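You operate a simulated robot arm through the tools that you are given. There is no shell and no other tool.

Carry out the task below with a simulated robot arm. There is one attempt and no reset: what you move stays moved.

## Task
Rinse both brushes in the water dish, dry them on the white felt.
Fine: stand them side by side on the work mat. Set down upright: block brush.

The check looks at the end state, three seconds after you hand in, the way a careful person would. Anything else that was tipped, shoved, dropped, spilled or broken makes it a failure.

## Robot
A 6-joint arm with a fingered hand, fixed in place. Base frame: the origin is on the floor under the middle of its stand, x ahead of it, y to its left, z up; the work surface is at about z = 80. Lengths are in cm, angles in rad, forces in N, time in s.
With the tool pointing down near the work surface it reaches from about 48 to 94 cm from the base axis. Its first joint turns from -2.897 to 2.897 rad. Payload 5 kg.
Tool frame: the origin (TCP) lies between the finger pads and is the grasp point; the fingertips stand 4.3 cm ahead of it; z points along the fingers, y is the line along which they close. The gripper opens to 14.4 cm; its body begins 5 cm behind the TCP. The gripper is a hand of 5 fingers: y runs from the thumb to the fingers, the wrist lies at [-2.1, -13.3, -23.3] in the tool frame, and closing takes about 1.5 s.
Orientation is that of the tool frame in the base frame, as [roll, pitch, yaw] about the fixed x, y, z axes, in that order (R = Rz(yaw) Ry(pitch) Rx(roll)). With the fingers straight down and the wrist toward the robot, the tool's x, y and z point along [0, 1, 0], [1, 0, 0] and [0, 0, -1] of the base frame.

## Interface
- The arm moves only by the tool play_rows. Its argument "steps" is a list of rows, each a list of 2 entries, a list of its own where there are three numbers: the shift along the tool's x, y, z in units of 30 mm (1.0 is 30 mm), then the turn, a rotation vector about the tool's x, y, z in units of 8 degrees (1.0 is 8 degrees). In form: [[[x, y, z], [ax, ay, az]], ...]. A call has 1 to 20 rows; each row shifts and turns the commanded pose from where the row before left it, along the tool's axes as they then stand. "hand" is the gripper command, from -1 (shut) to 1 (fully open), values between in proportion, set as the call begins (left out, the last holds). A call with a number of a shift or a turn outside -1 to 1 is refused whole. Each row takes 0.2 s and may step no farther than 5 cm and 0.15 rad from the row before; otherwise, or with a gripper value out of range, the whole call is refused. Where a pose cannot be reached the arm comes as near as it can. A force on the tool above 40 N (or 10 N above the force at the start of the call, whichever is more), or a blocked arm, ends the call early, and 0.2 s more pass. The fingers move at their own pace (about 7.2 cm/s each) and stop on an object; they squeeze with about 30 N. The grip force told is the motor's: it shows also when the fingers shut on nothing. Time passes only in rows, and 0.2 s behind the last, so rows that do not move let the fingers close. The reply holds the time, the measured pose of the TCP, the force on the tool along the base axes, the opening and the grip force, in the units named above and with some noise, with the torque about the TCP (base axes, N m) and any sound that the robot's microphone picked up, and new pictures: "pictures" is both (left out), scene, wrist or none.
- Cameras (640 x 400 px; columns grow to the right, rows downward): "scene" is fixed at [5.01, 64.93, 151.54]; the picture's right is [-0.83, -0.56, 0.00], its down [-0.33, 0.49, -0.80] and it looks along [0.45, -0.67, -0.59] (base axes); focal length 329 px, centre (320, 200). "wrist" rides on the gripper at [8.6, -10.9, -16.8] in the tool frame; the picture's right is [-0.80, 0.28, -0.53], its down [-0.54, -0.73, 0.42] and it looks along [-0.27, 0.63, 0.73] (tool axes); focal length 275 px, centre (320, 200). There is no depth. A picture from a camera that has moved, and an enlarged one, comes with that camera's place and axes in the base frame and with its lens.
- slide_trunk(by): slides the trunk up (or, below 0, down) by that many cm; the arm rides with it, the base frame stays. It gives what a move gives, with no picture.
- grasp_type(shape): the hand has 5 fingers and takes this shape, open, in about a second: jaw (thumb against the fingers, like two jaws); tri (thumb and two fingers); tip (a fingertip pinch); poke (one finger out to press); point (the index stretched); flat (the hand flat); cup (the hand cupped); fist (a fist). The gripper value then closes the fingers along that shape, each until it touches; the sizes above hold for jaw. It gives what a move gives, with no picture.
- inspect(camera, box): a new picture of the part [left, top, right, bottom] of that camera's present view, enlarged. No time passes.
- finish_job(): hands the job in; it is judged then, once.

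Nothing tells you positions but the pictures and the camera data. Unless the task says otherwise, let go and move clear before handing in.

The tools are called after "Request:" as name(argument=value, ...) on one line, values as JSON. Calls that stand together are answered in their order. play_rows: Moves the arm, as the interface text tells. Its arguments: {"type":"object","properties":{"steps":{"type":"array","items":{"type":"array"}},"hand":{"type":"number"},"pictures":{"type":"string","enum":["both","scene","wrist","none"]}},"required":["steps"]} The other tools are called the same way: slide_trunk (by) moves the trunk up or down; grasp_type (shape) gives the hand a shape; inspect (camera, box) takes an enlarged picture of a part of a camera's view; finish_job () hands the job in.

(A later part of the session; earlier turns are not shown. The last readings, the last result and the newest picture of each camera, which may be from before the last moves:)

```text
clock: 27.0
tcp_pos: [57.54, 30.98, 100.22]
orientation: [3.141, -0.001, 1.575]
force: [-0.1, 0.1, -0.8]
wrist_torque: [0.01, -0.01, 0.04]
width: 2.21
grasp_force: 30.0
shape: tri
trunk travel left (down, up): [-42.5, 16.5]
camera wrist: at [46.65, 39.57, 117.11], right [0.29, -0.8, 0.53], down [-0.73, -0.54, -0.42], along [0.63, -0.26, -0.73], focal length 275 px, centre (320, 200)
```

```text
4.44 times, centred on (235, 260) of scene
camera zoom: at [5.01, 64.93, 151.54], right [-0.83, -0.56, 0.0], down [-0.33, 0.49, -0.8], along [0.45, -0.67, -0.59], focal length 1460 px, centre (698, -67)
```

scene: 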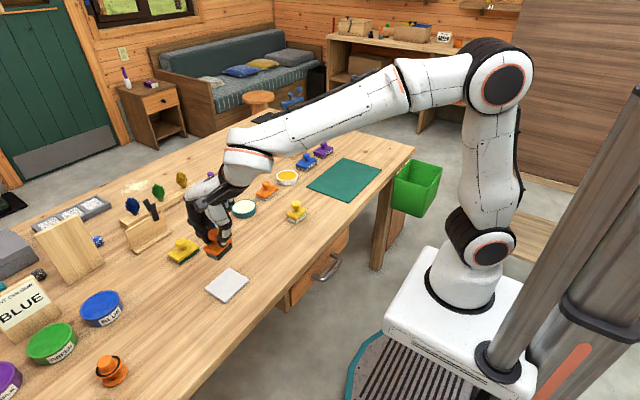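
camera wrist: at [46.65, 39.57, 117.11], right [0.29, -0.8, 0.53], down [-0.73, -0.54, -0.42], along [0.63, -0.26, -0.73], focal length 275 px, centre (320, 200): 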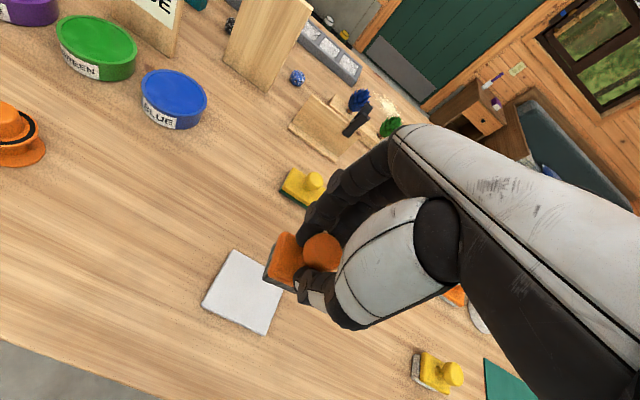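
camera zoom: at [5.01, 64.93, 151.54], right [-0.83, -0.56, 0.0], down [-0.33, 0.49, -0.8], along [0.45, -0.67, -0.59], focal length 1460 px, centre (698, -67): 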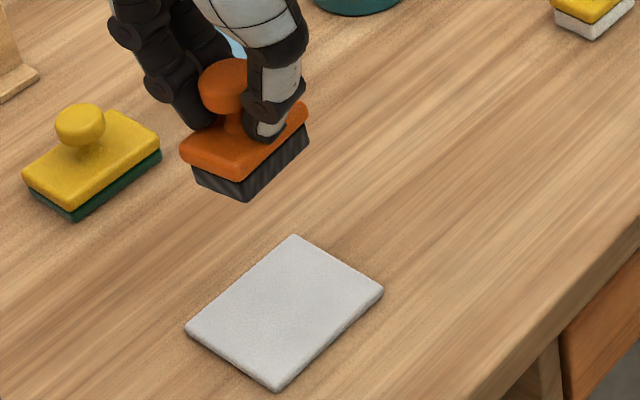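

Request:
play_rows(steps=[[[-0.5, 0.03, 0], [0, 0, 0]], [[-0.9, 0.03, 0], [0, 0, 0]], [[-1, 0.03, 0], [0, 0, 0]], [[-1, 0.03, 0], [0, 0, 0]], [[-1, 0.03, 0], [0, 0, 0]], [[-1, 0.03, 0], [0, 0, 0]], [[-1, 0.03, 0], [0, 0, 0]], [[-1, 0.03, 0], [0, 0, 0]], [[-1, 0, 0], [0, 0, 0]], [[-1, 0, 0], [0, 0, 0]], [[-1, 0, 0], [0, 0, 0]], [[-1, 0, 0], [0, 0, 0]], [[-1, 0, 0], [0, 0, 0]], [[-1, 0, 0], [0, 0, 0]], [[-1, 0, 0], [0, 0, 0]], [[-1, 0, 0], [0, 0, 0]], [[-1, 0, 0], [0, 0, 0]], [[-1, 0, 0], [0, 0, 0]], [[-0.9, 0, 0], [0, 0, 0]], [[-0.5, 0, 0], [0, 0, 0]]], pictures="none")

Request:
play_rows(steps=[[[-0.5, 0, 0], [0, 0, 0]], [[-0.5, 0, 0], [0, 0, 0]], [[-0.3, 0, 0], [0, 0, 0]], [[0, 0, 0], [0, 0, 0]]])

Request:
inspect(camera="scene", box=[280, 120, 400, 220])

Request:
inspect(camera="wrist", box=[230, 200, 350, 320])

```text
clock: 31.2
tcp_pos: [58.37, -25.54, 100.04]
orientation: [3.141, -0.005, 1.571]
force: [0.4, 0.4, -0.5]
wrist_torque: [0.02, 0.01, 0.05]
width: 2.2
grasp_force: 29.7
shape: tri
trunk travel left (down, up): [-42.5, 16.5]
```

```text
clock: 32.2
tcp_pos: [58.46, -29.44, 100.13]
orientation: [3.142, -0.003, 1.572]
force: [-0.6, -0.5, -0.3]
wrist_torque: [0.02, 0.01, 0.01]
width: 2.21
grasp_force: 29.6
shape: tri
trunk travel left (down, up): [-42.5, 16.5]
camera wrist: at [47.49, -20.85, 116.86], right [0.29, -0.8, 0.53], down [-0.72, -0.54, -0.43], along [0.63, -0.26, -0.73], focal length 275 px, centre (320, 200)
```

scene: 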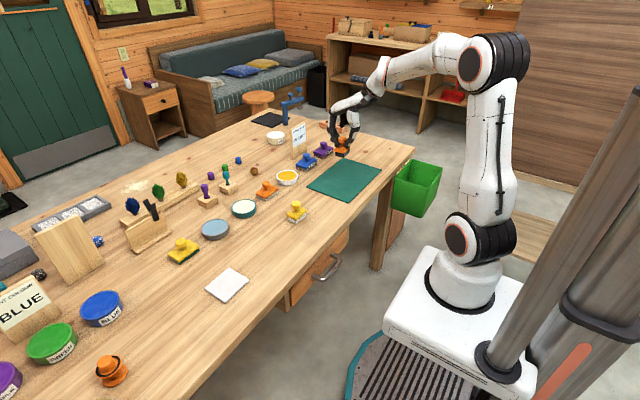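
wrist: 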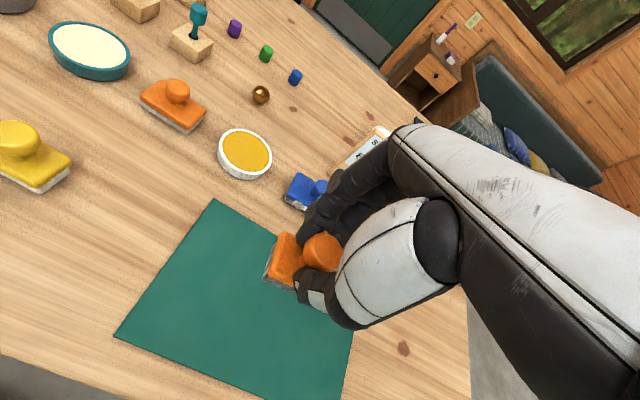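

```text
4.00 times, centred on (340, 170) of scene
camera zoom: at [5.01, 64.93, 151.54], right [-0.83, -0.56, 0.0], down [-0.33, 0.49, -0.8], along [0.45, -0.67, -0.59], focal length 1314 px, centre (240, 320)
```

zoom: 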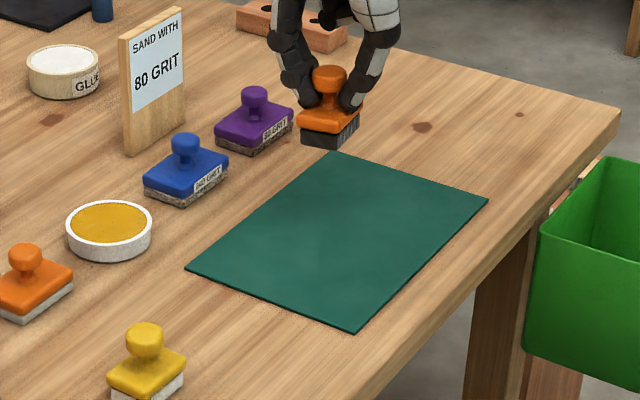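

```text
3.33 times, centred on (290, 260) of wrist
camera zoom: at [47.49, -20.85, 116.86], right [0.29, -0.8, 0.53], down [-0.72, -0.54, -0.43], along [0.63, -0.26, -0.73], focal length 918 px, centre (420, 0)
```

zoom: 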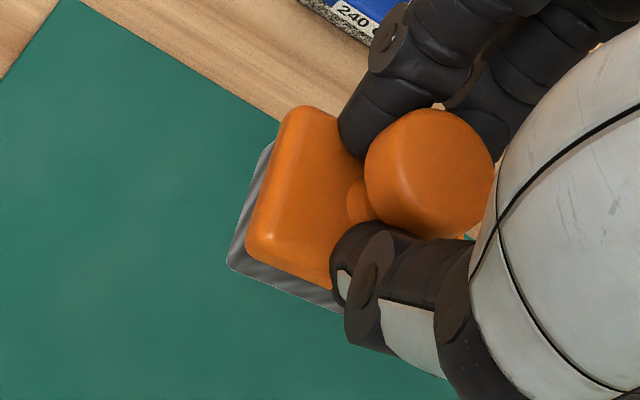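

The dried brush is over the mat with plenty of free space. I'll lower it toward the mat surface.

Request:
play_rows(steps=[[[0, 0, 0.5], [0, 0, 0]], [[0, 0, 0.8], [0, 0, 0]], [[0, 0, 0.8], [0, 0, 0]], [[0, 0, 0.7], [0, 0, 0]], [[0, 0, 0.5], [0, 0, 0]], [[0, 0, 0.3], [0, 0, 0]], [[0, 0, 0.15], [0, 0, 0]], [[0, 0, 0], [0, 0, 0]]], pictures="none")

Request:
inspect(camera="scene", box=[315, 140, 379, 190])

Request:
inspect(camera="wrist", box=[230, 200, 350, 320])

```text
clock: 34.0
tcp_pos: [58.45, -29.41, 88.85]
orientation: [-3.14, -0.002, 1.573]
force: [1.5, -0.8, -1.1]
wrist_torque: [0.02, 0.03, -0.02]
width: 2.2
grasp_force: 30.2
shape: tri
trunk travel left (down, up): [-42.5, 16.5]
```

```text
8.00 times, centred on (347, 165) of scene
camera zoom: at [5.01, 64.93, 151.54], right [-0.83, -0.56, 0.0], down [-0.33, 0.49, -0.8], along [0.45, -0.67, -0.59], focal length 2629 px, centre (104, 480)
```

zoom: 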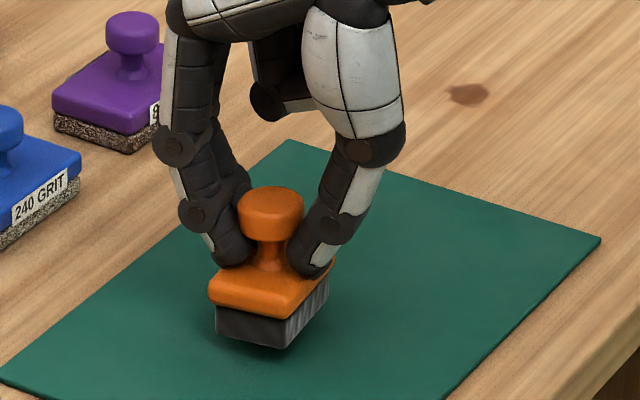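

```text
3.33 times, centred on (290, 260) of wrist
camera zoom: at [47.57, -20.75, 105.62], right [0.29, -0.8, 0.53], down [-0.72, -0.54, -0.43], along [0.63, -0.26, -0.73], focal length 918 px, centre (420, 0)
```

zoom: 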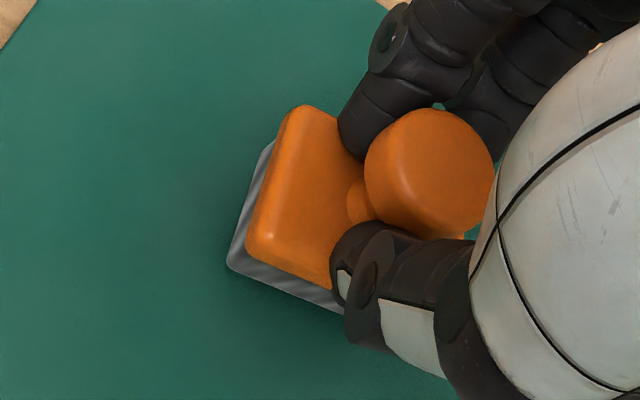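

Request:
play_rows(steps=[[[0, 0, 0.06], [0, 0, 0]], [[0, 0, 0.06], [0, 0, 0]], [[0, 0, 0.06], [0, 0, 0]], [[0, 0, 0.04], [0, 0, 0]], [[0, 0, 0.04], [0, 0, 0]], [[0, 0, 0], [0, 0, 0]]], pictures="none")

Request:
inspect(camera="scene", box=[315, 140, 379, 190])

```text
clock: 35.4
tcp_pos: [58.43, -29.35, 88.02]
orientation: [-3.14, -0.003, 1.573]
force: [0.1, 0.3, -0.6]
wrist_torque: [-0.01, 0.0, -0.01]
width: 2.19
grasp_force: 29.7
shape: tri
trunk travel left (down, up): [-42.5, 16.5]
```

```text
8.00 times, centred on (347, 165) of scene
camera zoom: at [5.01, 64.93, 151.54], right [-0.83, -0.56, 0.0], down [-0.33, 0.49, -0.8], along [0.45, -0.67, -0.59], focal length 2629 px, centre (104, 480)
```

zoom: 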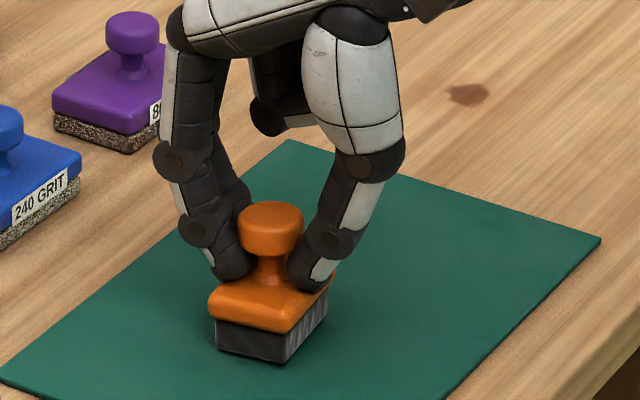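

Request:
play_rows(steps=[[[0, 0, 0.03], [0, 0, 0]], [[0, 0, 0.03], [0, 0, 0]], [[0, 0, 0.03], [0, 0, 0]], [[0, 0, 0], [0, 0, 0]]], pictures="none")

```text
clock: 36.4
tcp_pos: [58.4, -29.34, 87.87]
orientation: [3.14, -0.004, 1.572]
force: [0.5, 0.8, 10.9]
wrist_torque: [0.15, -0.26, -0.03]
width: 2.2
grasp_force: 29.5
shape: tri
trunk travel left (down, up): [-42.5, 16.5]
```

Contact at about 11 N: the brush is standing on the mat. I'll relax the preload slightly and open the fingers.

Request:
play_rows(steps=[[[0, 0, -0.03], [0, 0, 0]], [[0, 0, 0], [0, 0, 0]]], pictures="none")

Request:
play_rows(steps=[[[0, 0, 0], [0, 0, 0]], [[0, 0, 0], [0, 0, 0]], [[0, 0, 0], [0, 0, 0]], [[0, 0, 0], [0, 0, 0]]], hand=-0.2)

Request:
inspect(camera="scene", box=[315, 140, 379, 190])

Request:
inspect(camera="wrist", box=[230, 200, 350, 320])

```text
clock: 37.0
tcp_pos: [58.54, -29.3, 87.98]
orientation: [-3.141, -0.001, 1.572]
force: [0.6, -2.2, 9.4]
wrist_torque: [0.1, -0.25, -0.03]
width: 2.22
grasp_force: 29.7
shape: tri
trunk travel left (down, up): [-42.5, 16.5]
```

```text
clock: 38.0
tcp_pos: [58.56, -29.27, 87.86]
orientation: [-3.14, -0.005, 1.573]
force: [0.2, 0.9, 1.3]
wrist_torque: [0.01, -0.06, 0.01]
width: 5.77
grasp_force: 0.1
shape: tri
trunk travel left (down, up): [-42.5, 16.5]
camera wrist: at [47.53, -20.68, 104.64], right [0.29, -0.8, 0.53], down [-0.73, -0.54, -0.42], along [0.63, -0.26, -0.73], focal length 275 px, centre (320, 200)
```

scene: 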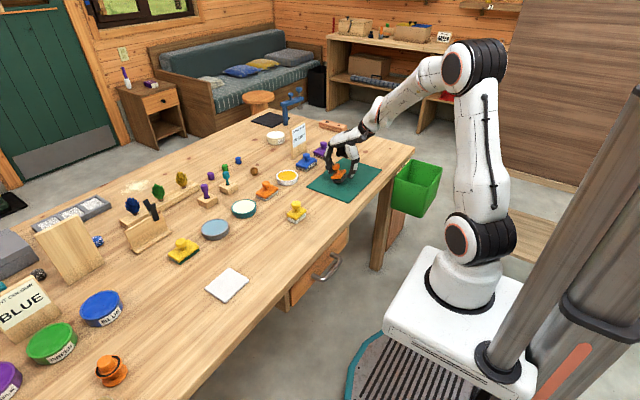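
wrist: 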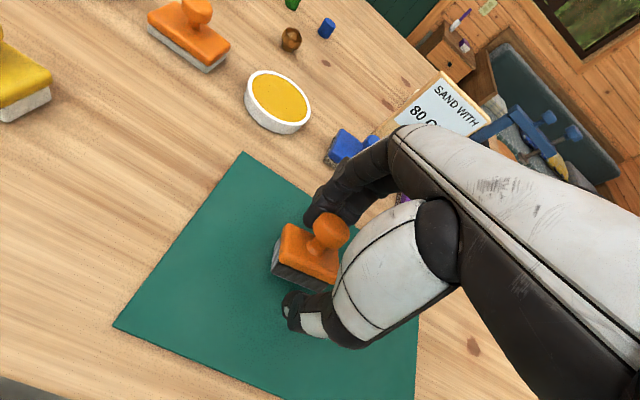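

```text
8.00 times, centred on (347, 165) of scene
camera zoom: at [5.01, 64.93, 151.54], right [-0.83, -0.56, 0.0], down [-0.33, 0.49, -0.8], along [0.45, -0.67, -0.59], focal length 2629 px, centre (104, 480)
```

zoom: 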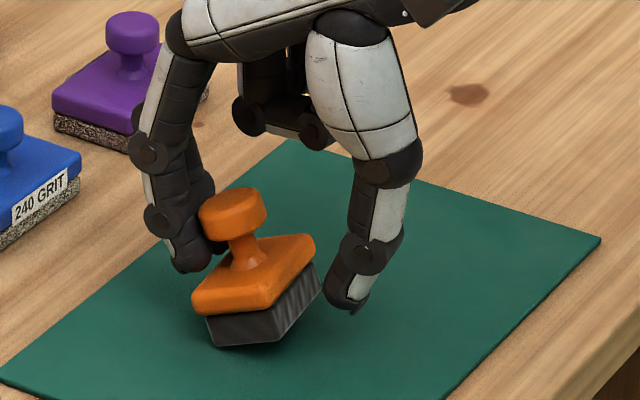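

```text
3.33 times, centred on (290, 260) of wrist
camera zoom: at [47.53, -20.68, 104.64], right [0.29, -0.8, 0.53], down [-0.73, -0.54, -0.42], along [0.63, -0.26, -0.73], focal length 918 px, centre (420, 0)
```

zoom: 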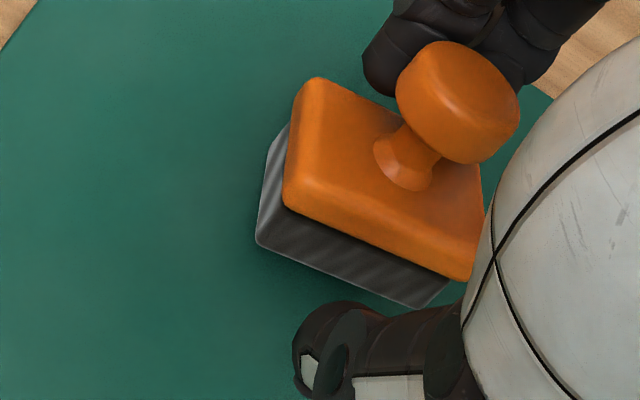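

The brush tipped toward the fingers as they opened and is now leaning on them. I'll look closely before correcting it.

Request:
inspect(camera="scene", box=[325, 158, 365, 188])

Request:
inspect(camera="wrist", box=[265, 195, 365, 295])

```text
13.33 times, centred on (345, 173) of scene
camera zoom: at [5.01, 64.93, 151.54], right [-0.83, -0.56, 0.0], down [-0.33, 0.49, -0.8], along [0.45, -0.67, -0.59], focal length 4382 px, centre (-13, 560)
```

zoom: 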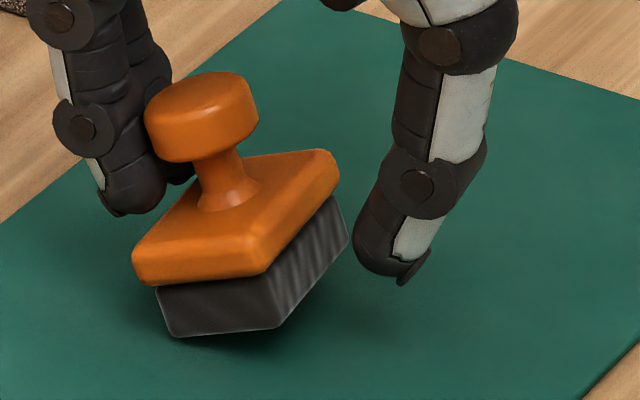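

```text
4.00 times, centred on (315, 245) of wrist
camera zoom: at [47.53, -20.68, 104.64], right [0.29, -0.8, 0.53], down [-0.73, -0.54, -0.42], along [0.63, -0.26, -0.73], focal length 1101 px, centre (340, 20)
```

zoom: 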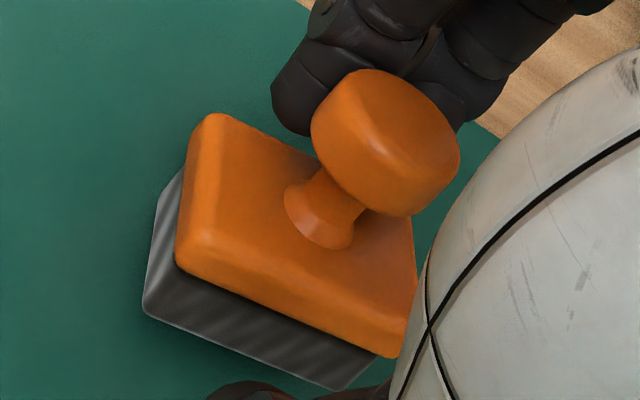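

The knob is leaning against the fingers at roughly 15–18°, pivoting on the far bottom edge. I'll ease the hand back toward the robot in small steps so the fingers push the knob upright.

Request:
play_rows(steps=[[[0, -0.07, 0], [0, 0, 0]], [[0, -0.07, 0], [0, 0, 0]], [[0, -0.07, 0], [0, 0, 0]], [[0, 0, 0], [0, 0, 0]]], pictures="none")

Request:
inspect(camera="scene", box=[325, 158, 365, 188])

Request:
inspect(camera="wrist", box=[265, 195, 365, 295])

```text
clock: 39.0
tcp_pos: [57.72, -29.32, 87.89]
orientation: [3.141, -0.004, 1.572]
force: [-0.3, -0.7, 4.4]
wrist_torque: [-0.11, -0.15, -0.02]
width: 5.77
grasp_force: 0.0
shape: tri
trunk travel left (down, up): [-42.5, 16.5]
```

```text
13.33 times, centred on (345, 173) of scene
camera zoom: at [5.01, 64.93, 151.54], right [-0.83, -0.56, 0.0], down [-0.33, 0.49, -0.8], along [0.45, -0.67, -0.59], focal length 4382 px, centre (-13, 560)
```

zoom: 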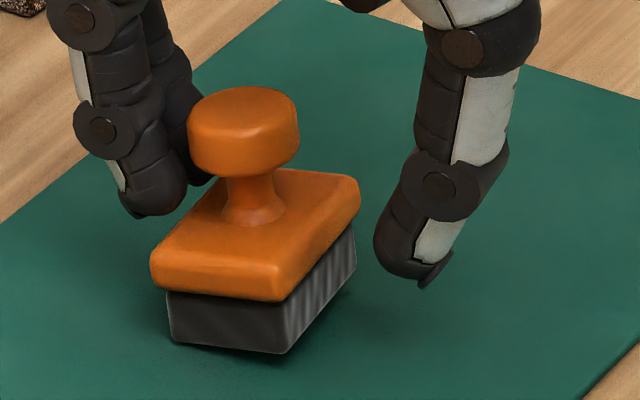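

```text
4.00 times, centred on (315, 245) of wrist
camera zoom: at [46.86, -20.73, 104.74], right [0.28, -0.8, 0.53], down [-0.72, -0.54, -0.43], along [0.63, -0.26, -0.73], focal length 1101 px, centre (340, 20)
```

zoom: 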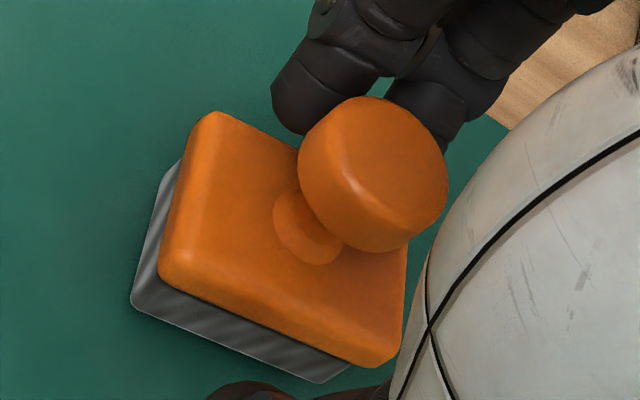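

It's nearly upright, and the upward 4 N suggests the fingertips rest on the brush. I'll raise slightly and push a little further back.

Request:
play_rows(steps=[[[0, 0, -0.05], [0, 0, 0]], [[0, -0.05, -0.05], [0, 0, 0]], [[0, 0, 0], [0, 0, 0]]], pictures="none")

Request:
inspect(camera="scene", box=[325, 158, 365, 188])

Request:
inspect(camera="wrist", box=[265, 195, 365, 295])

```text
clock: 39.8
tcp_pos: [57.8, -29.38, 88.2]
orientation: [-3.141, -0.006, 1.572]
force: [0.1, 0.3, 0.3]
wrist_torque: [-0.05, -0.01, 0.01]
width: 5.74
grasp_force: 0.0
shape: tri
trunk travel left (down, up): [-42.5, 16.5]
```

```text
13.33 times, centred on (345, 173) of scene
camera zoom: at [5.01, 64.93, 151.54], right [-0.83, -0.56, 0.0], down [-0.33, 0.49, -0.8], along [0.45, -0.67, -0.59], focal length 4382 px, centre (-13, 560)
```

zoom: 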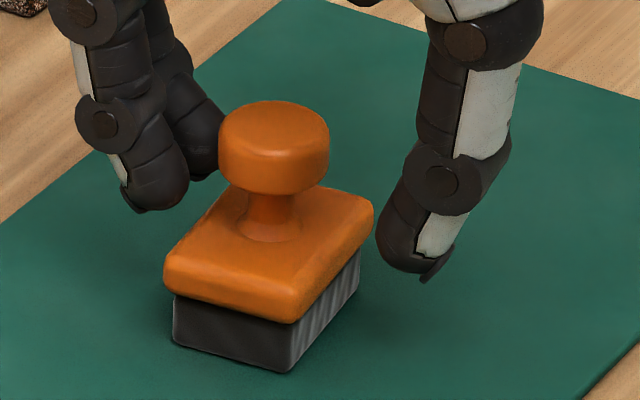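

```text
4.00 times, centred on (315, 245) of wrist
camera zoom: at [46.8, -20.72, 104.99], right [0.29, -0.8, 0.53], down [-0.73, -0.54, -0.43], along [0.63, -0.26, -0.73], focal length 1101 px, centre (340, 20)
```

zoom: 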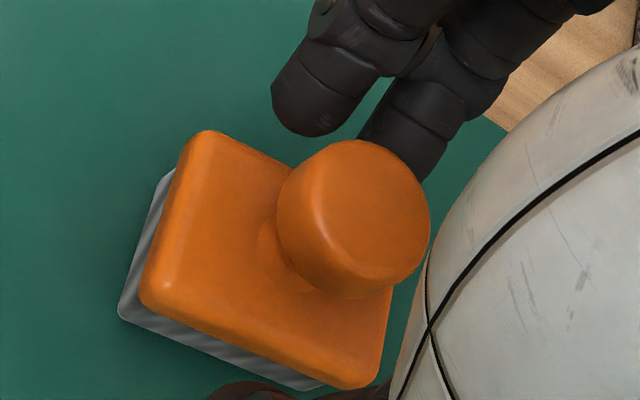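

The brush now stands upright and free on the mat at about (58.7, -29.9). I'll open a bit wider and withdraw straight up.

Request:
play_rows(steps=[[[0, 0, 0], [0, 0, 0]], [[0, 0, 0], [0, 0, 0]], [[0, 0, -0.2], [0, 0, 0]], [[0, 0, -0.5], [0, 0, 0]], [[0, 0, -0.8], [0, 0, 0]], [[0, 0, -0.8], [0, 0, 0]], [[0, 0, -0.8], [0, 0, 0]], [[0, 0, -0.6], [0, 0, 0]], [[0, 0, 0], [0, 0, 0]]], hand=0.0)

Request:
inspect(camera="scene", box=[300, 140, 400, 210])

Request:
inspect(camera="scene", box=[280, 195, 320, 225])

```text
clock: 41.8
tcp_pos: [57.73, -29.22, 99.43]
orientation: [3.142, -0.005, 1.571]
force: [0.3, -0.4, 0.2]
wrist_torque: [-0.02, -0.01, 0.02]
width: 7.1
grasp_force: 0.0
shape: tri
trunk travel left (down, up): [-42.5, 16.5]
camera wrist: at [46.84, -20.63, 116.12], right [0.29, -0.8, 0.53], down [-0.72, -0.54, -0.43], along [0.63, -0.26, -0.73], focal length 275 px, centre (320, 200)
```

scene: 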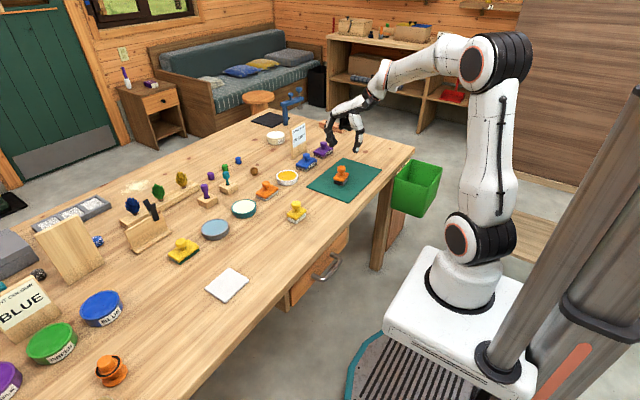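
wrist: 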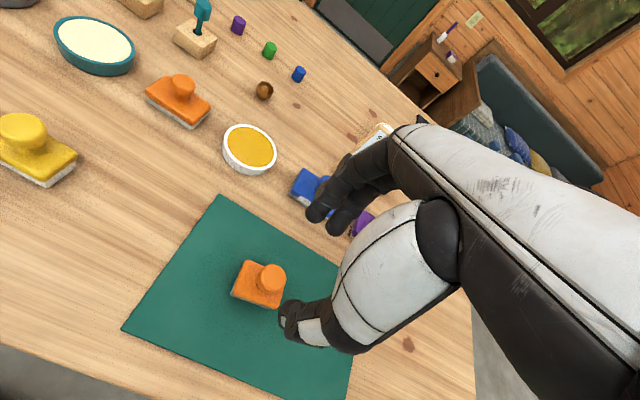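

```text
5.71 times, centred on (350, 175) of scene
camera zoom: at [5.01, 64.93, 151.54], right [-0.83, -0.56, 0.0], down [-0.33, 0.49, -0.8], along [0.45, -0.67, -0.59], focal length 1878 px, centre (149, 343)
```

zoom: 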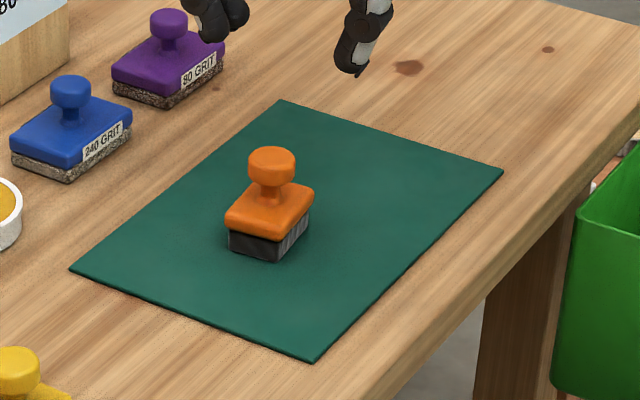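

```text
13.33 times, centred on (300, 210) of scene
camera zoom: at [5.01, 64.93, 151.54], right [-0.83, -0.56, 0.0], down [-0.33, 0.49, -0.8], along [0.45, -0.67, -0.59], focal length 4382 px, centre (587, 67)
```

zoom: 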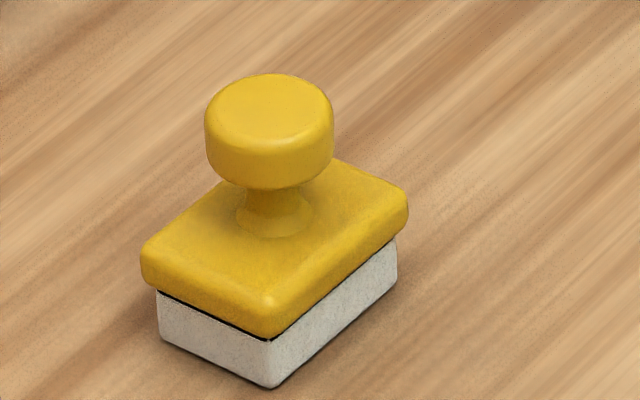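

Brush one stands upright on the mat. Next is the yellow brush (same geometry), with its knob at about (59.6, -2.4); I move above it.

Request:
play_rows(steps=[[[0.5, 0.06, -0.1], [0, 0, 0]], [[0.9, 0.06, 0], [0, 0, 0]], [[1, 0.06, 0], [0, 0, 0]], [[1, 0.06, 0], [0, 0, 0]], [[1, 0.06, 0], [0, 0, 0]], [[1, 0.06, 0], [0, 0, 0]], [[1, 0.06, 0], [0, 0, 0]], [[1, 0.06, 0], [0, 0, 0]], [[0.9, 0.06, 0], [0, 0, 0]], [[0.64, 0.06, 0], [0, 0, 0]], [[0, 0, 0], [0, 0, 0]]], hand=-0.2)

Request:
inspect(camera="wrist", box=[220, 240, 310, 340])

```text
clock: 44.2
tcp_pos: [59.66, -2.54, 99.82]
orientation: [3.141, -0.004, 1.572]
force: [0.1, -0.2, 0.1]
wrist_torque: [-0.02, -0.03, -0.02]
width: 5.79
grasp_force: 0.0
shape: tri
trunk travel left (down, up): [-42.5, 16.5]
camera wrist: at [48.65, 5.98, 116.55], right [0.29, -0.8, 0.53], down [-0.72, -0.54, -0.43], along [0.63, -0.26, -0.73], focal length 275 px, centre (320, 200)
```

scene: 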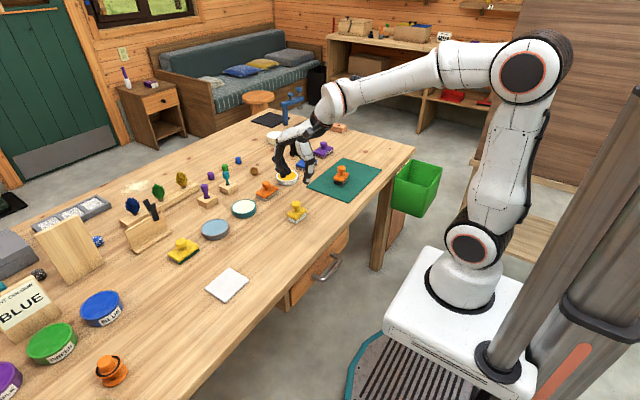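
wrist: 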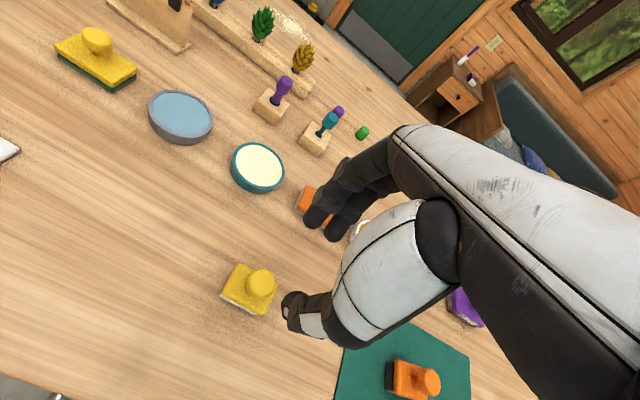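

```text
4.00 times, centred on (265, 290) of wrist
camera zoom: at [48.65, 5.98, 116.55], right [0.29, -0.8, 0.53], down [-0.72, -0.54, -0.43], along [0.63, -0.26, -0.73], focal length 1101 px, centre (540, -160)
```

zoom: 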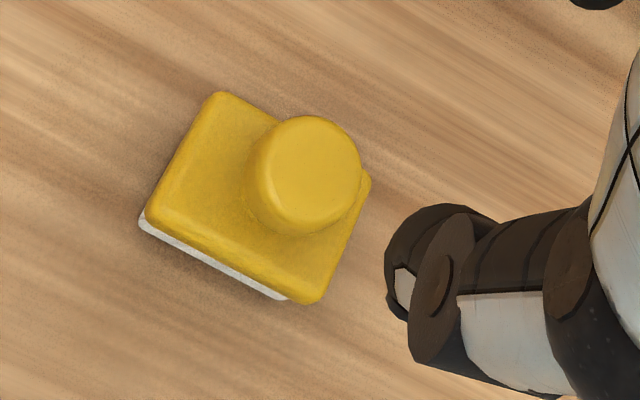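

The knob is at about (59.7, -2.2). I'll shift slightly and descend to the same height that worked before.

Request:
play_rows(steps=[[[0.1, 0.03, 0.5], [0, 0, 0]], [[0, 0, 0.8], [0, 0, 0]], [[0, 0, 0.8], [0, 0, 0]], [[0, 0, 0.8], [0, 0, 0]], [[0, 0, 0.6], [0, 0, 0]], [[0, 0, 0.3], [0, 0, 0]], [[0, 0, 0.16], [0, 0, 0]], [[0, 0, 0], [0, 0, 0]]])

Request:
inspect(camera="scene", box=[265, 180, 329, 230])

Request:
inspect(camera="wrist", box=[240, 180, 360, 360])

```text
clock: 46.0
tcp_pos: [59.61, -2.18, 87.71]
orientation: [-3.141, -0.005, 1.573]
force: [0.8, 0.3, 0.8]
wrist_torque: [-0.01, -0.02, 0.01]
width: 5.84
grasp_force: 0.0
shape: tri
trunk travel left (down, up): [-42.5, 16.5]
camera wrist: at [48.56, 6.41, 104.63], right [0.29, -0.8, 0.53], down [-0.72, -0.54, -0.43], along [0.63, -0.26, -0.73], focal length 275 px, centre (320, 200)
```

scene: 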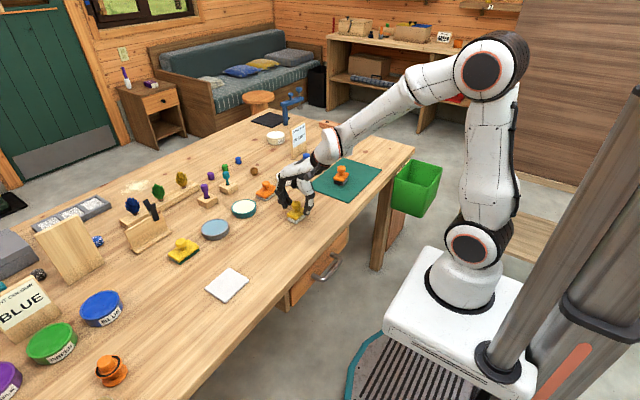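
wrist: 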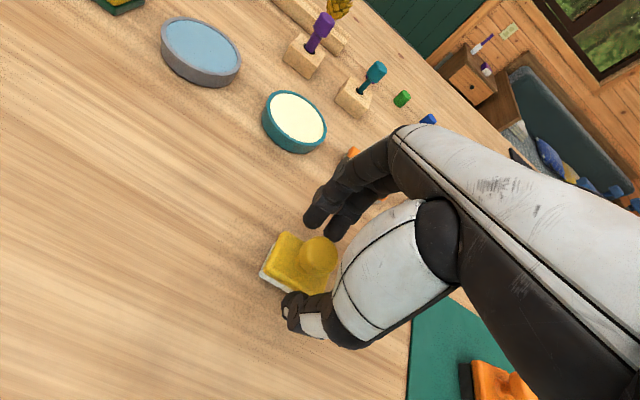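

```text
8.00 times, centred on (297, 205) of scene
camera zoom: at [5.01, 64.93, 151.54], right [-0.83, -0.56, 0.0], down [-0.33, 0.49, -0.8], along [0.45, -0.67, -0.59], focal length 2629 px, centre (504, 160)
```

zoom: 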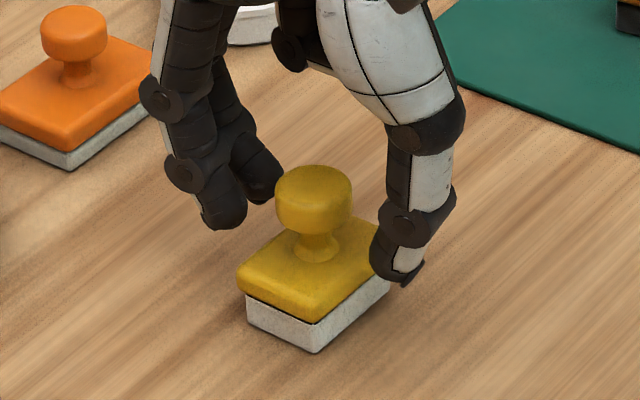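

```text
2.22 times, centred on (300, 270) of wrist
camera zoom: at [48.56, 6.41, 104.63], right [0.29, -0.8, 0.53], down [-0.72, -0.54, -0.43], along [0.63, -0.26, -0.73], focal length 612 px, centre (364, 44)
```

zoom: 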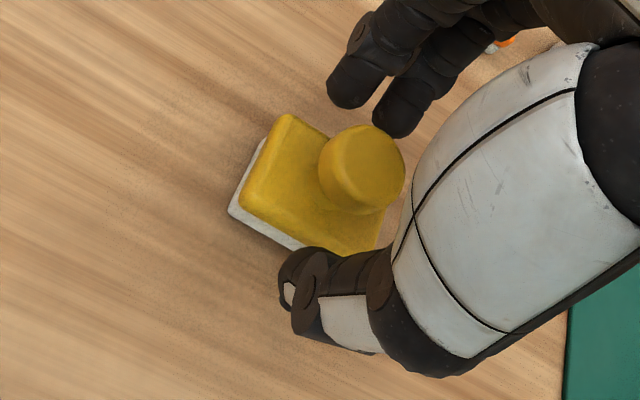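

The pose mirrors the previous good grasp. I'll raise 0.25 cm and close.

Request:
play_rows(steps=[[[0, 0, -0.09], [0, 0, 0]], [[0, 0, 0], [0, 0, 0]], [[0, 0, 0], [0, 0, 0]], [[0, 0, 0], [0, 0, 0]], [[0, 0, 0], [0, 0, 0]], [[0, 0, 0], [0, 0, 0]], [[0, 0, 0], [0, 0, 0]], [[0, 0, 0], [0, 0, 0]]], hand=-1, pictures="none")

Request:
inspect(camera="scene", box=[265, 180, 329, 230])

Request:
inspect(camera="wrist", box=[240, 180, 360, 360])

```text
clock: 47.8
tcp_pos: [59.58, -2.16, 88.16]
orientation: [-3.141, -0.004, 1.572]
force: [-0.9, -0.1, 0.6]
wrist_torque: [0.01, 0.02, 0.02]
width: 2.25
grasp_force: 30.1
shape: tri
trunk travel left (down, up): [-42.5, 16.5]
```

```text
8.00 times, centred on (297, 205) of scene
camera zoom: at [5.01, 64.93, 151.54], right [-0.83, -0.56, 0.0], down [-0.33, 0.49, -0.8], along [0.45, -0.67, -0.59], focal length 2629 px, centre (504, 160)
```

zoom: 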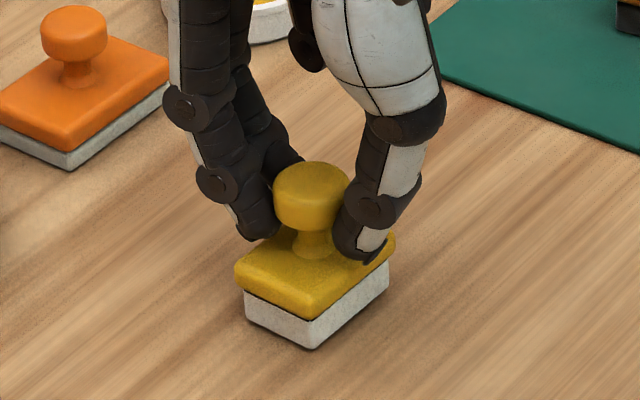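

```text
2.22 times, centred on (300, 270) of wrist
camera zoom: at [48.58, 6.39, 104.94], right [0.29, -0.8, 0.53], down [-0.72, -0.54, -0.43], along [0.63, -0.26, -0.73], focal length 612 px, centre (364, 44)
```

zoom: 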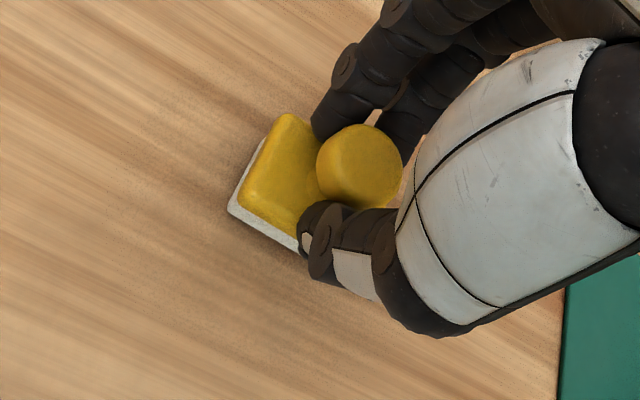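

Gripped firmly. I lift it and carry it over to the water dish.

Request:
play_rows(steps=[[[0, 0, -0.3], [0, 0, 0]], [[0, 0, -0.6], [0, 0, 0]], [[0, 0, -0.7], [0, 0, 0]], [[0, 0, -0.6], [0, 0, 0]], [[0, 0, -0.3], [0, 0, 0]], [[0.4, 0.34, 0], [0, 0, 0]], [[0.854, 0.721, 0], [0, 0, 0]], [[0.854, 0.721, 0], [0, 0, 0]], [[0.854, 0.721, 0], [0, 0, 0]], [[0.854, 0.721, 0], [0, 0, 0]], [[0.854, 0.721, 0], [0, 0, 0]], [[0.854, 0.721, 0], [0, 0, 0]], [[0.854, 0.721, 0], [0, 0, 0]], [[0.46, 0.38, 0], [0, 0, 0]], [[0, 0, 0], [0, 0, 0]]])

Request:
inspect(camera="scene", box=[180, 190, 256, 245])

Request:
inspect(camera="wrist", box=[230, 200, 350, 320])

```text
clock: 51.0
tcp_pos: [76.78, 18.5, 95.51]
orientation: [3.141, -0.002, 1.573]
force: [0.3, -0.2, -0.8]
wrist_torque: [-0.04, 0.0, -0.02]
width: 2.24
grasp_force: 30.4
shape: tri
trunk travel left (down, up): [-42.5, 16.5]
camera wrist: at [65.87, 27.07, 112.34], right [0.29, -0.8, 0.53], down [-0.73, -0.54, -0.42], along [0.63, -0.26, -0.73], focal length 275 px, centre (320, 200)
```

scene: 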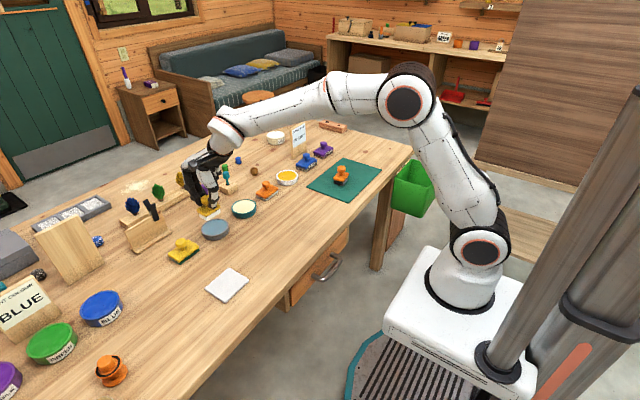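
wrist: 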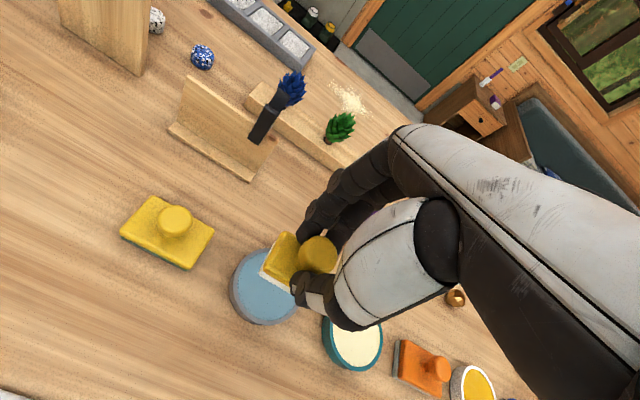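

```text
7.27 times, centred on (218, 218) of scene
camera zoom: at [5.01, 64.93, 151.54], right [-0.83, -0.56, 0.0], down [-0.33, 0.49, -0.8], along [0.45, -0.67, -0.59], focal length 2390 px, centre (1062, 73)
```

zoom: 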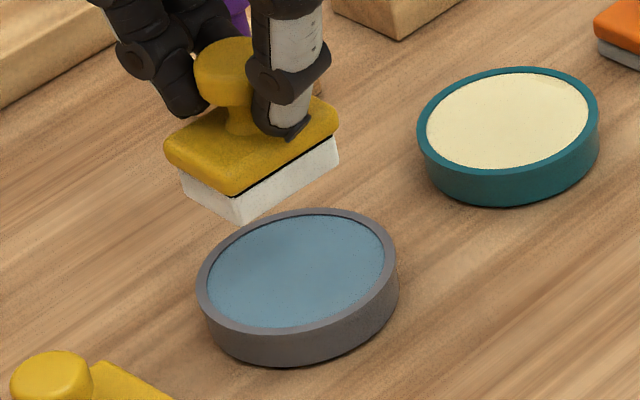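

```text
3.33 times, centred on (290, 260) of wrist
camera zoom: at [65.87, 27.07, 112.34], right [0.29, -0.8, 0.53], down [-0.73, -0.54, -0.42], along [0.63, -0.26, -0.73], focal length 918 px, centre (420, 0)
```

zoom: 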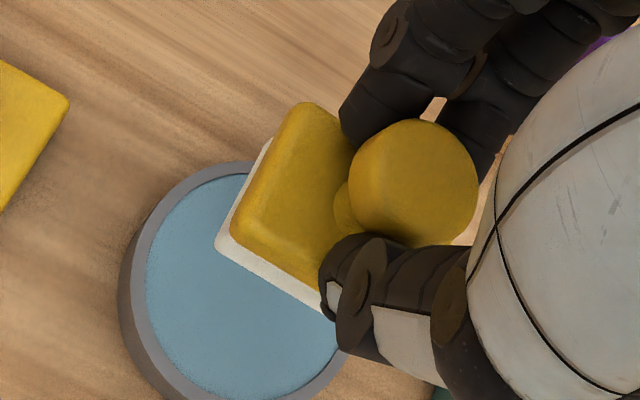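

Brush two is centred within ~0.3 cm of the dish. I'll shift slightly and lower to just above the water.

Request:
play_rows(steps=[[[-0.07, -0.04, 0.4], [0, 0, 0]], [[0, 0, 0.5], [0, 0, 0]], [[0, 0, 0.4], [0, 0, 0]], [[0, 0, 0.2], [0, 0, 0]], [[0, 0, 0], [0, 0, 0]]], pictures="none")

Request:
inspect(camera="scene", box=[190, 200, 246, 245])

Request:
inspect(camera="wrist", box=[230, 200, 350, 320])

```text
clock: 52.2
tcp_pos: [76.51, 18.1, 91.05]
orientation: [-3.141, -0.004, 1.572]
force: [-0.9, 0.5, -0.8]
wrist_torque: [0.0, 0.01, -0.03]
width: 2.22
grasp_force: 30.1
shape: tri
trunk travel left (down, up): [-42.5, 16.5]
```

```text
8.89 times, centred on (218, 222) of scene
camera zoom: at [5.01, 64.93, 151.54], right [-0.83, -0.56, 0.0], down [-0.33, 0.49, -0.8], along [0.45, -0.67, -0.59], focal length 2921 px, centre (1227, 0)
```

zoom: 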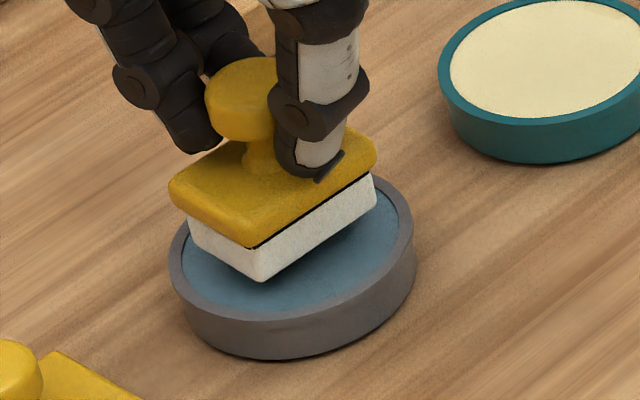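

```text
3.33 times, centred on (290, 260) of wrist
camera zoom: at [65.67, 26.73, 107.92], right [0.29, -0.8, 0.53], down [-0.73, -0.54, -0.42], along [0.63, -0.26, -0.73], focal length 918 px, centre (420, 0)
```

zoom: 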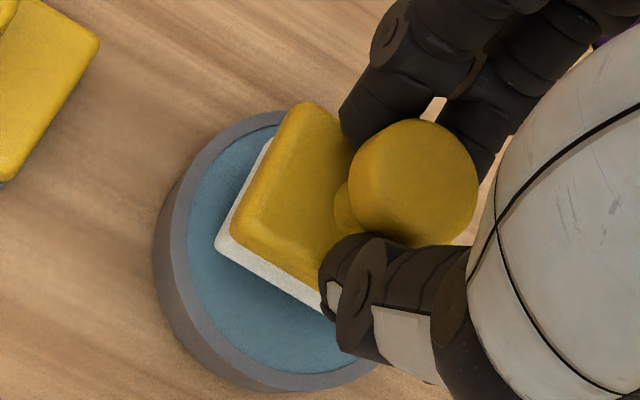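

Request:
play_rows(steps=[[[-0.05, -0.03, 0.1], [0, 0, 0]], [[0, 0, 0.08], [0, 0, 0]], [[0, 0, 0.05], [0, 0, 0]], [[0, 0, 0.05], [0, 0, 0]], [[0, 0, 0], [0, 0, 0]]], pictures="none")

Request:
inspect(camera="scene", box=[190, 200, 246, 245])

```text
clock: 53.4
tcp_pos: [76.57, 18.06, 90.27]
orientation: [-3.141, -0.004, 1.574]
force: [0.1, 0.6, 0.1]
wrist_torque: [-0.02, -0.05, 0.02]
width: 2.24
grasp_force: 29.5
shape: tri
trunk travel left (down, up): [-42.5, 16.5]
```

```text
8.89 times, centred on (218, 222) of scene
camera zoom: at [5.01, 64.93, 151.54], right [-0.83, -0.56, 0.0], down [-0.33, 0.49, -0.8], along [0.45, -0.67, -0.59], focal length 2921 px, centre (1227, 0)
```

zoom: 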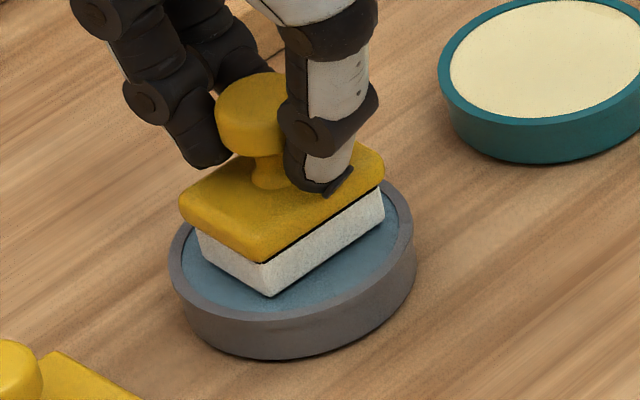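

Request:
play_rows(steps=[[[0, 0, 0.05], [0, 0, 0]], [[0, 0, 0.05], [0, 0, 0]], [[0, 0, 0.04], [0, 0, 0]], [[0, 0, 0], [0, 0, 0]]], pictures="none")

Request:
inspect(camera="scene", box=[190, 200, 246, 245])

```text
clock: 54.4
tcp_pos: [76.59, 18.04, 89.85]
orientation: [3.141, -0.004, 1.572]
force: [-1.8, -0.8, 3.5]
wrist_torque: [-0.05, 0.21, 0.02]
width: 2.37
grasp_force: 29.5
shape: tri
trunk travel left (down, up): [-42.5, 16.5]
```

```text
8.89 times, centred on (218, 222) of scene
camera zoom: at [5.01, 64.93, 151.54], right [-0.83, -0.56, 0.0], down [-0.33, 0.49, -0.8], along [0.45, -0.67, -0.59], focal length 2921 px, centre (1227, 0)
```

zoom: 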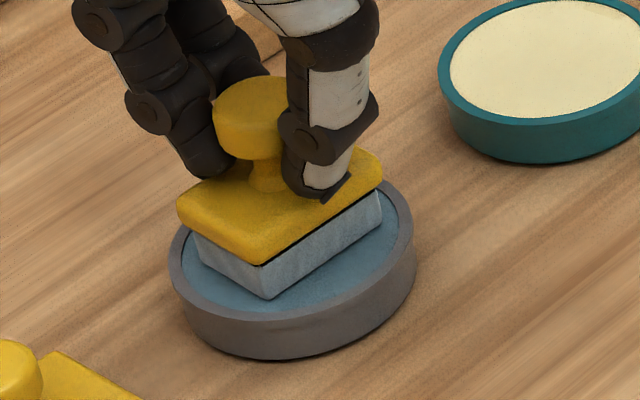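

The second brush's bristles turned wet-clean too, confirming it is the other brush. I'll dwell briefly, then lift and check the dish.

Request:
play_rows(steps=[[[0, 0, 0], [0, 0, 0]], [[0, 0, 0], [0, 0, 0]], [[0, 0, 0], [0, 0, 0]], [[0, 0, -0.1], [0, 0, 0]], [[0, 0, -0.3], [0, 0, 0]], [[0, 0, -0.5], [0, 0, 0]], [[0, 0, -0.6], [0, 0, 0]], [[0, 0, -0.4], [0, 0, 0]], [[0, 0, 0], [0, 0, 0]]])

Request:
inspect(camera="scene", box=[180, 190, 256, 245])

Request:
inspect(camera="wrist", box=[230, 200, 350, 320])

```text
clock: 56.4
tcp_pos: [76.65, 17.89, 95.52]
orientation: [3.142, -0.005, 1.573]
force: [0.0, -0.2, -0.9]
wrist_torque: [0.03, -0.02, 0.04]
width: 2.26
grasp_force: 30.3
shape: tri
trunk travel left (down, up): [-42.5, 16.5]
camera wrist: at [65.68, 26.53, 112.34], right [0.29, -0.8, 0.53], down [-0.72, -0.54, -0.43], along [0.63, -0.26, -0.73], focal length 275 px, centre (320, 200)
```

scene: 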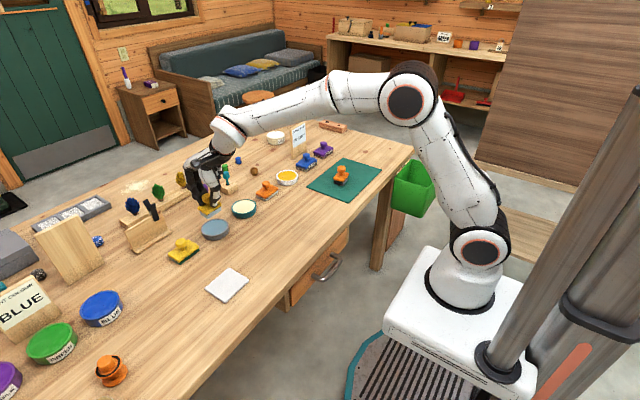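
wrist: 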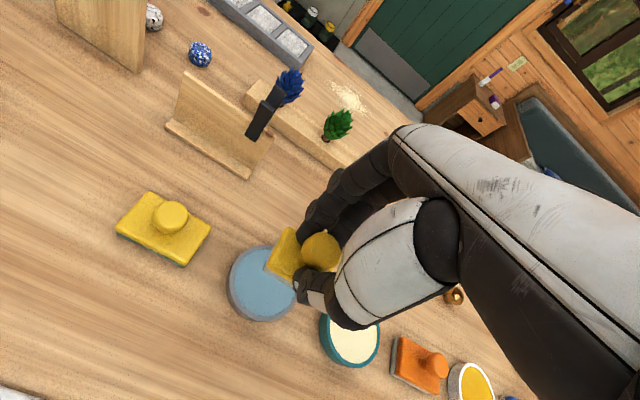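

```text
7.27 times, centred on (218, 218) of scene
camera zoom: at [5.01, 64.93, 151.54], right [-0.83, -0.56, 0.0], down [-0.33, 0.49, -0.8], along [0.45, -0.67, -0.59], focal length 2390 px, centre (1062, 73)
```

zoom: 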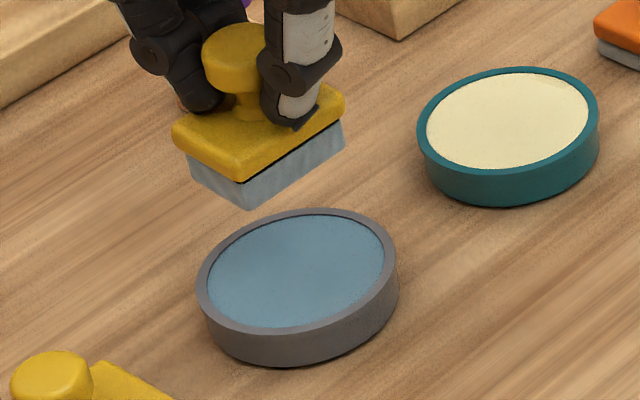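

```text
3.33 times, centred on (290, 260) of wrist
camera zoom: at [65.68, 26.53, 112.34], right [0.29, -0.8, 0.53], down [-0.72, -0.54, -0.43], along [0.63, -0.26, -0.73], focal length 918 px, centre (420, 0)
```

zoom: 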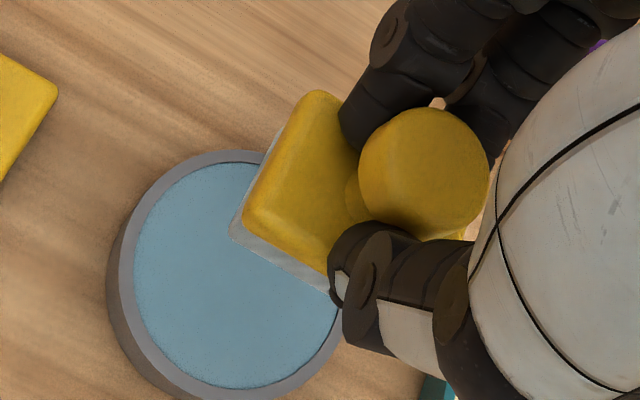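

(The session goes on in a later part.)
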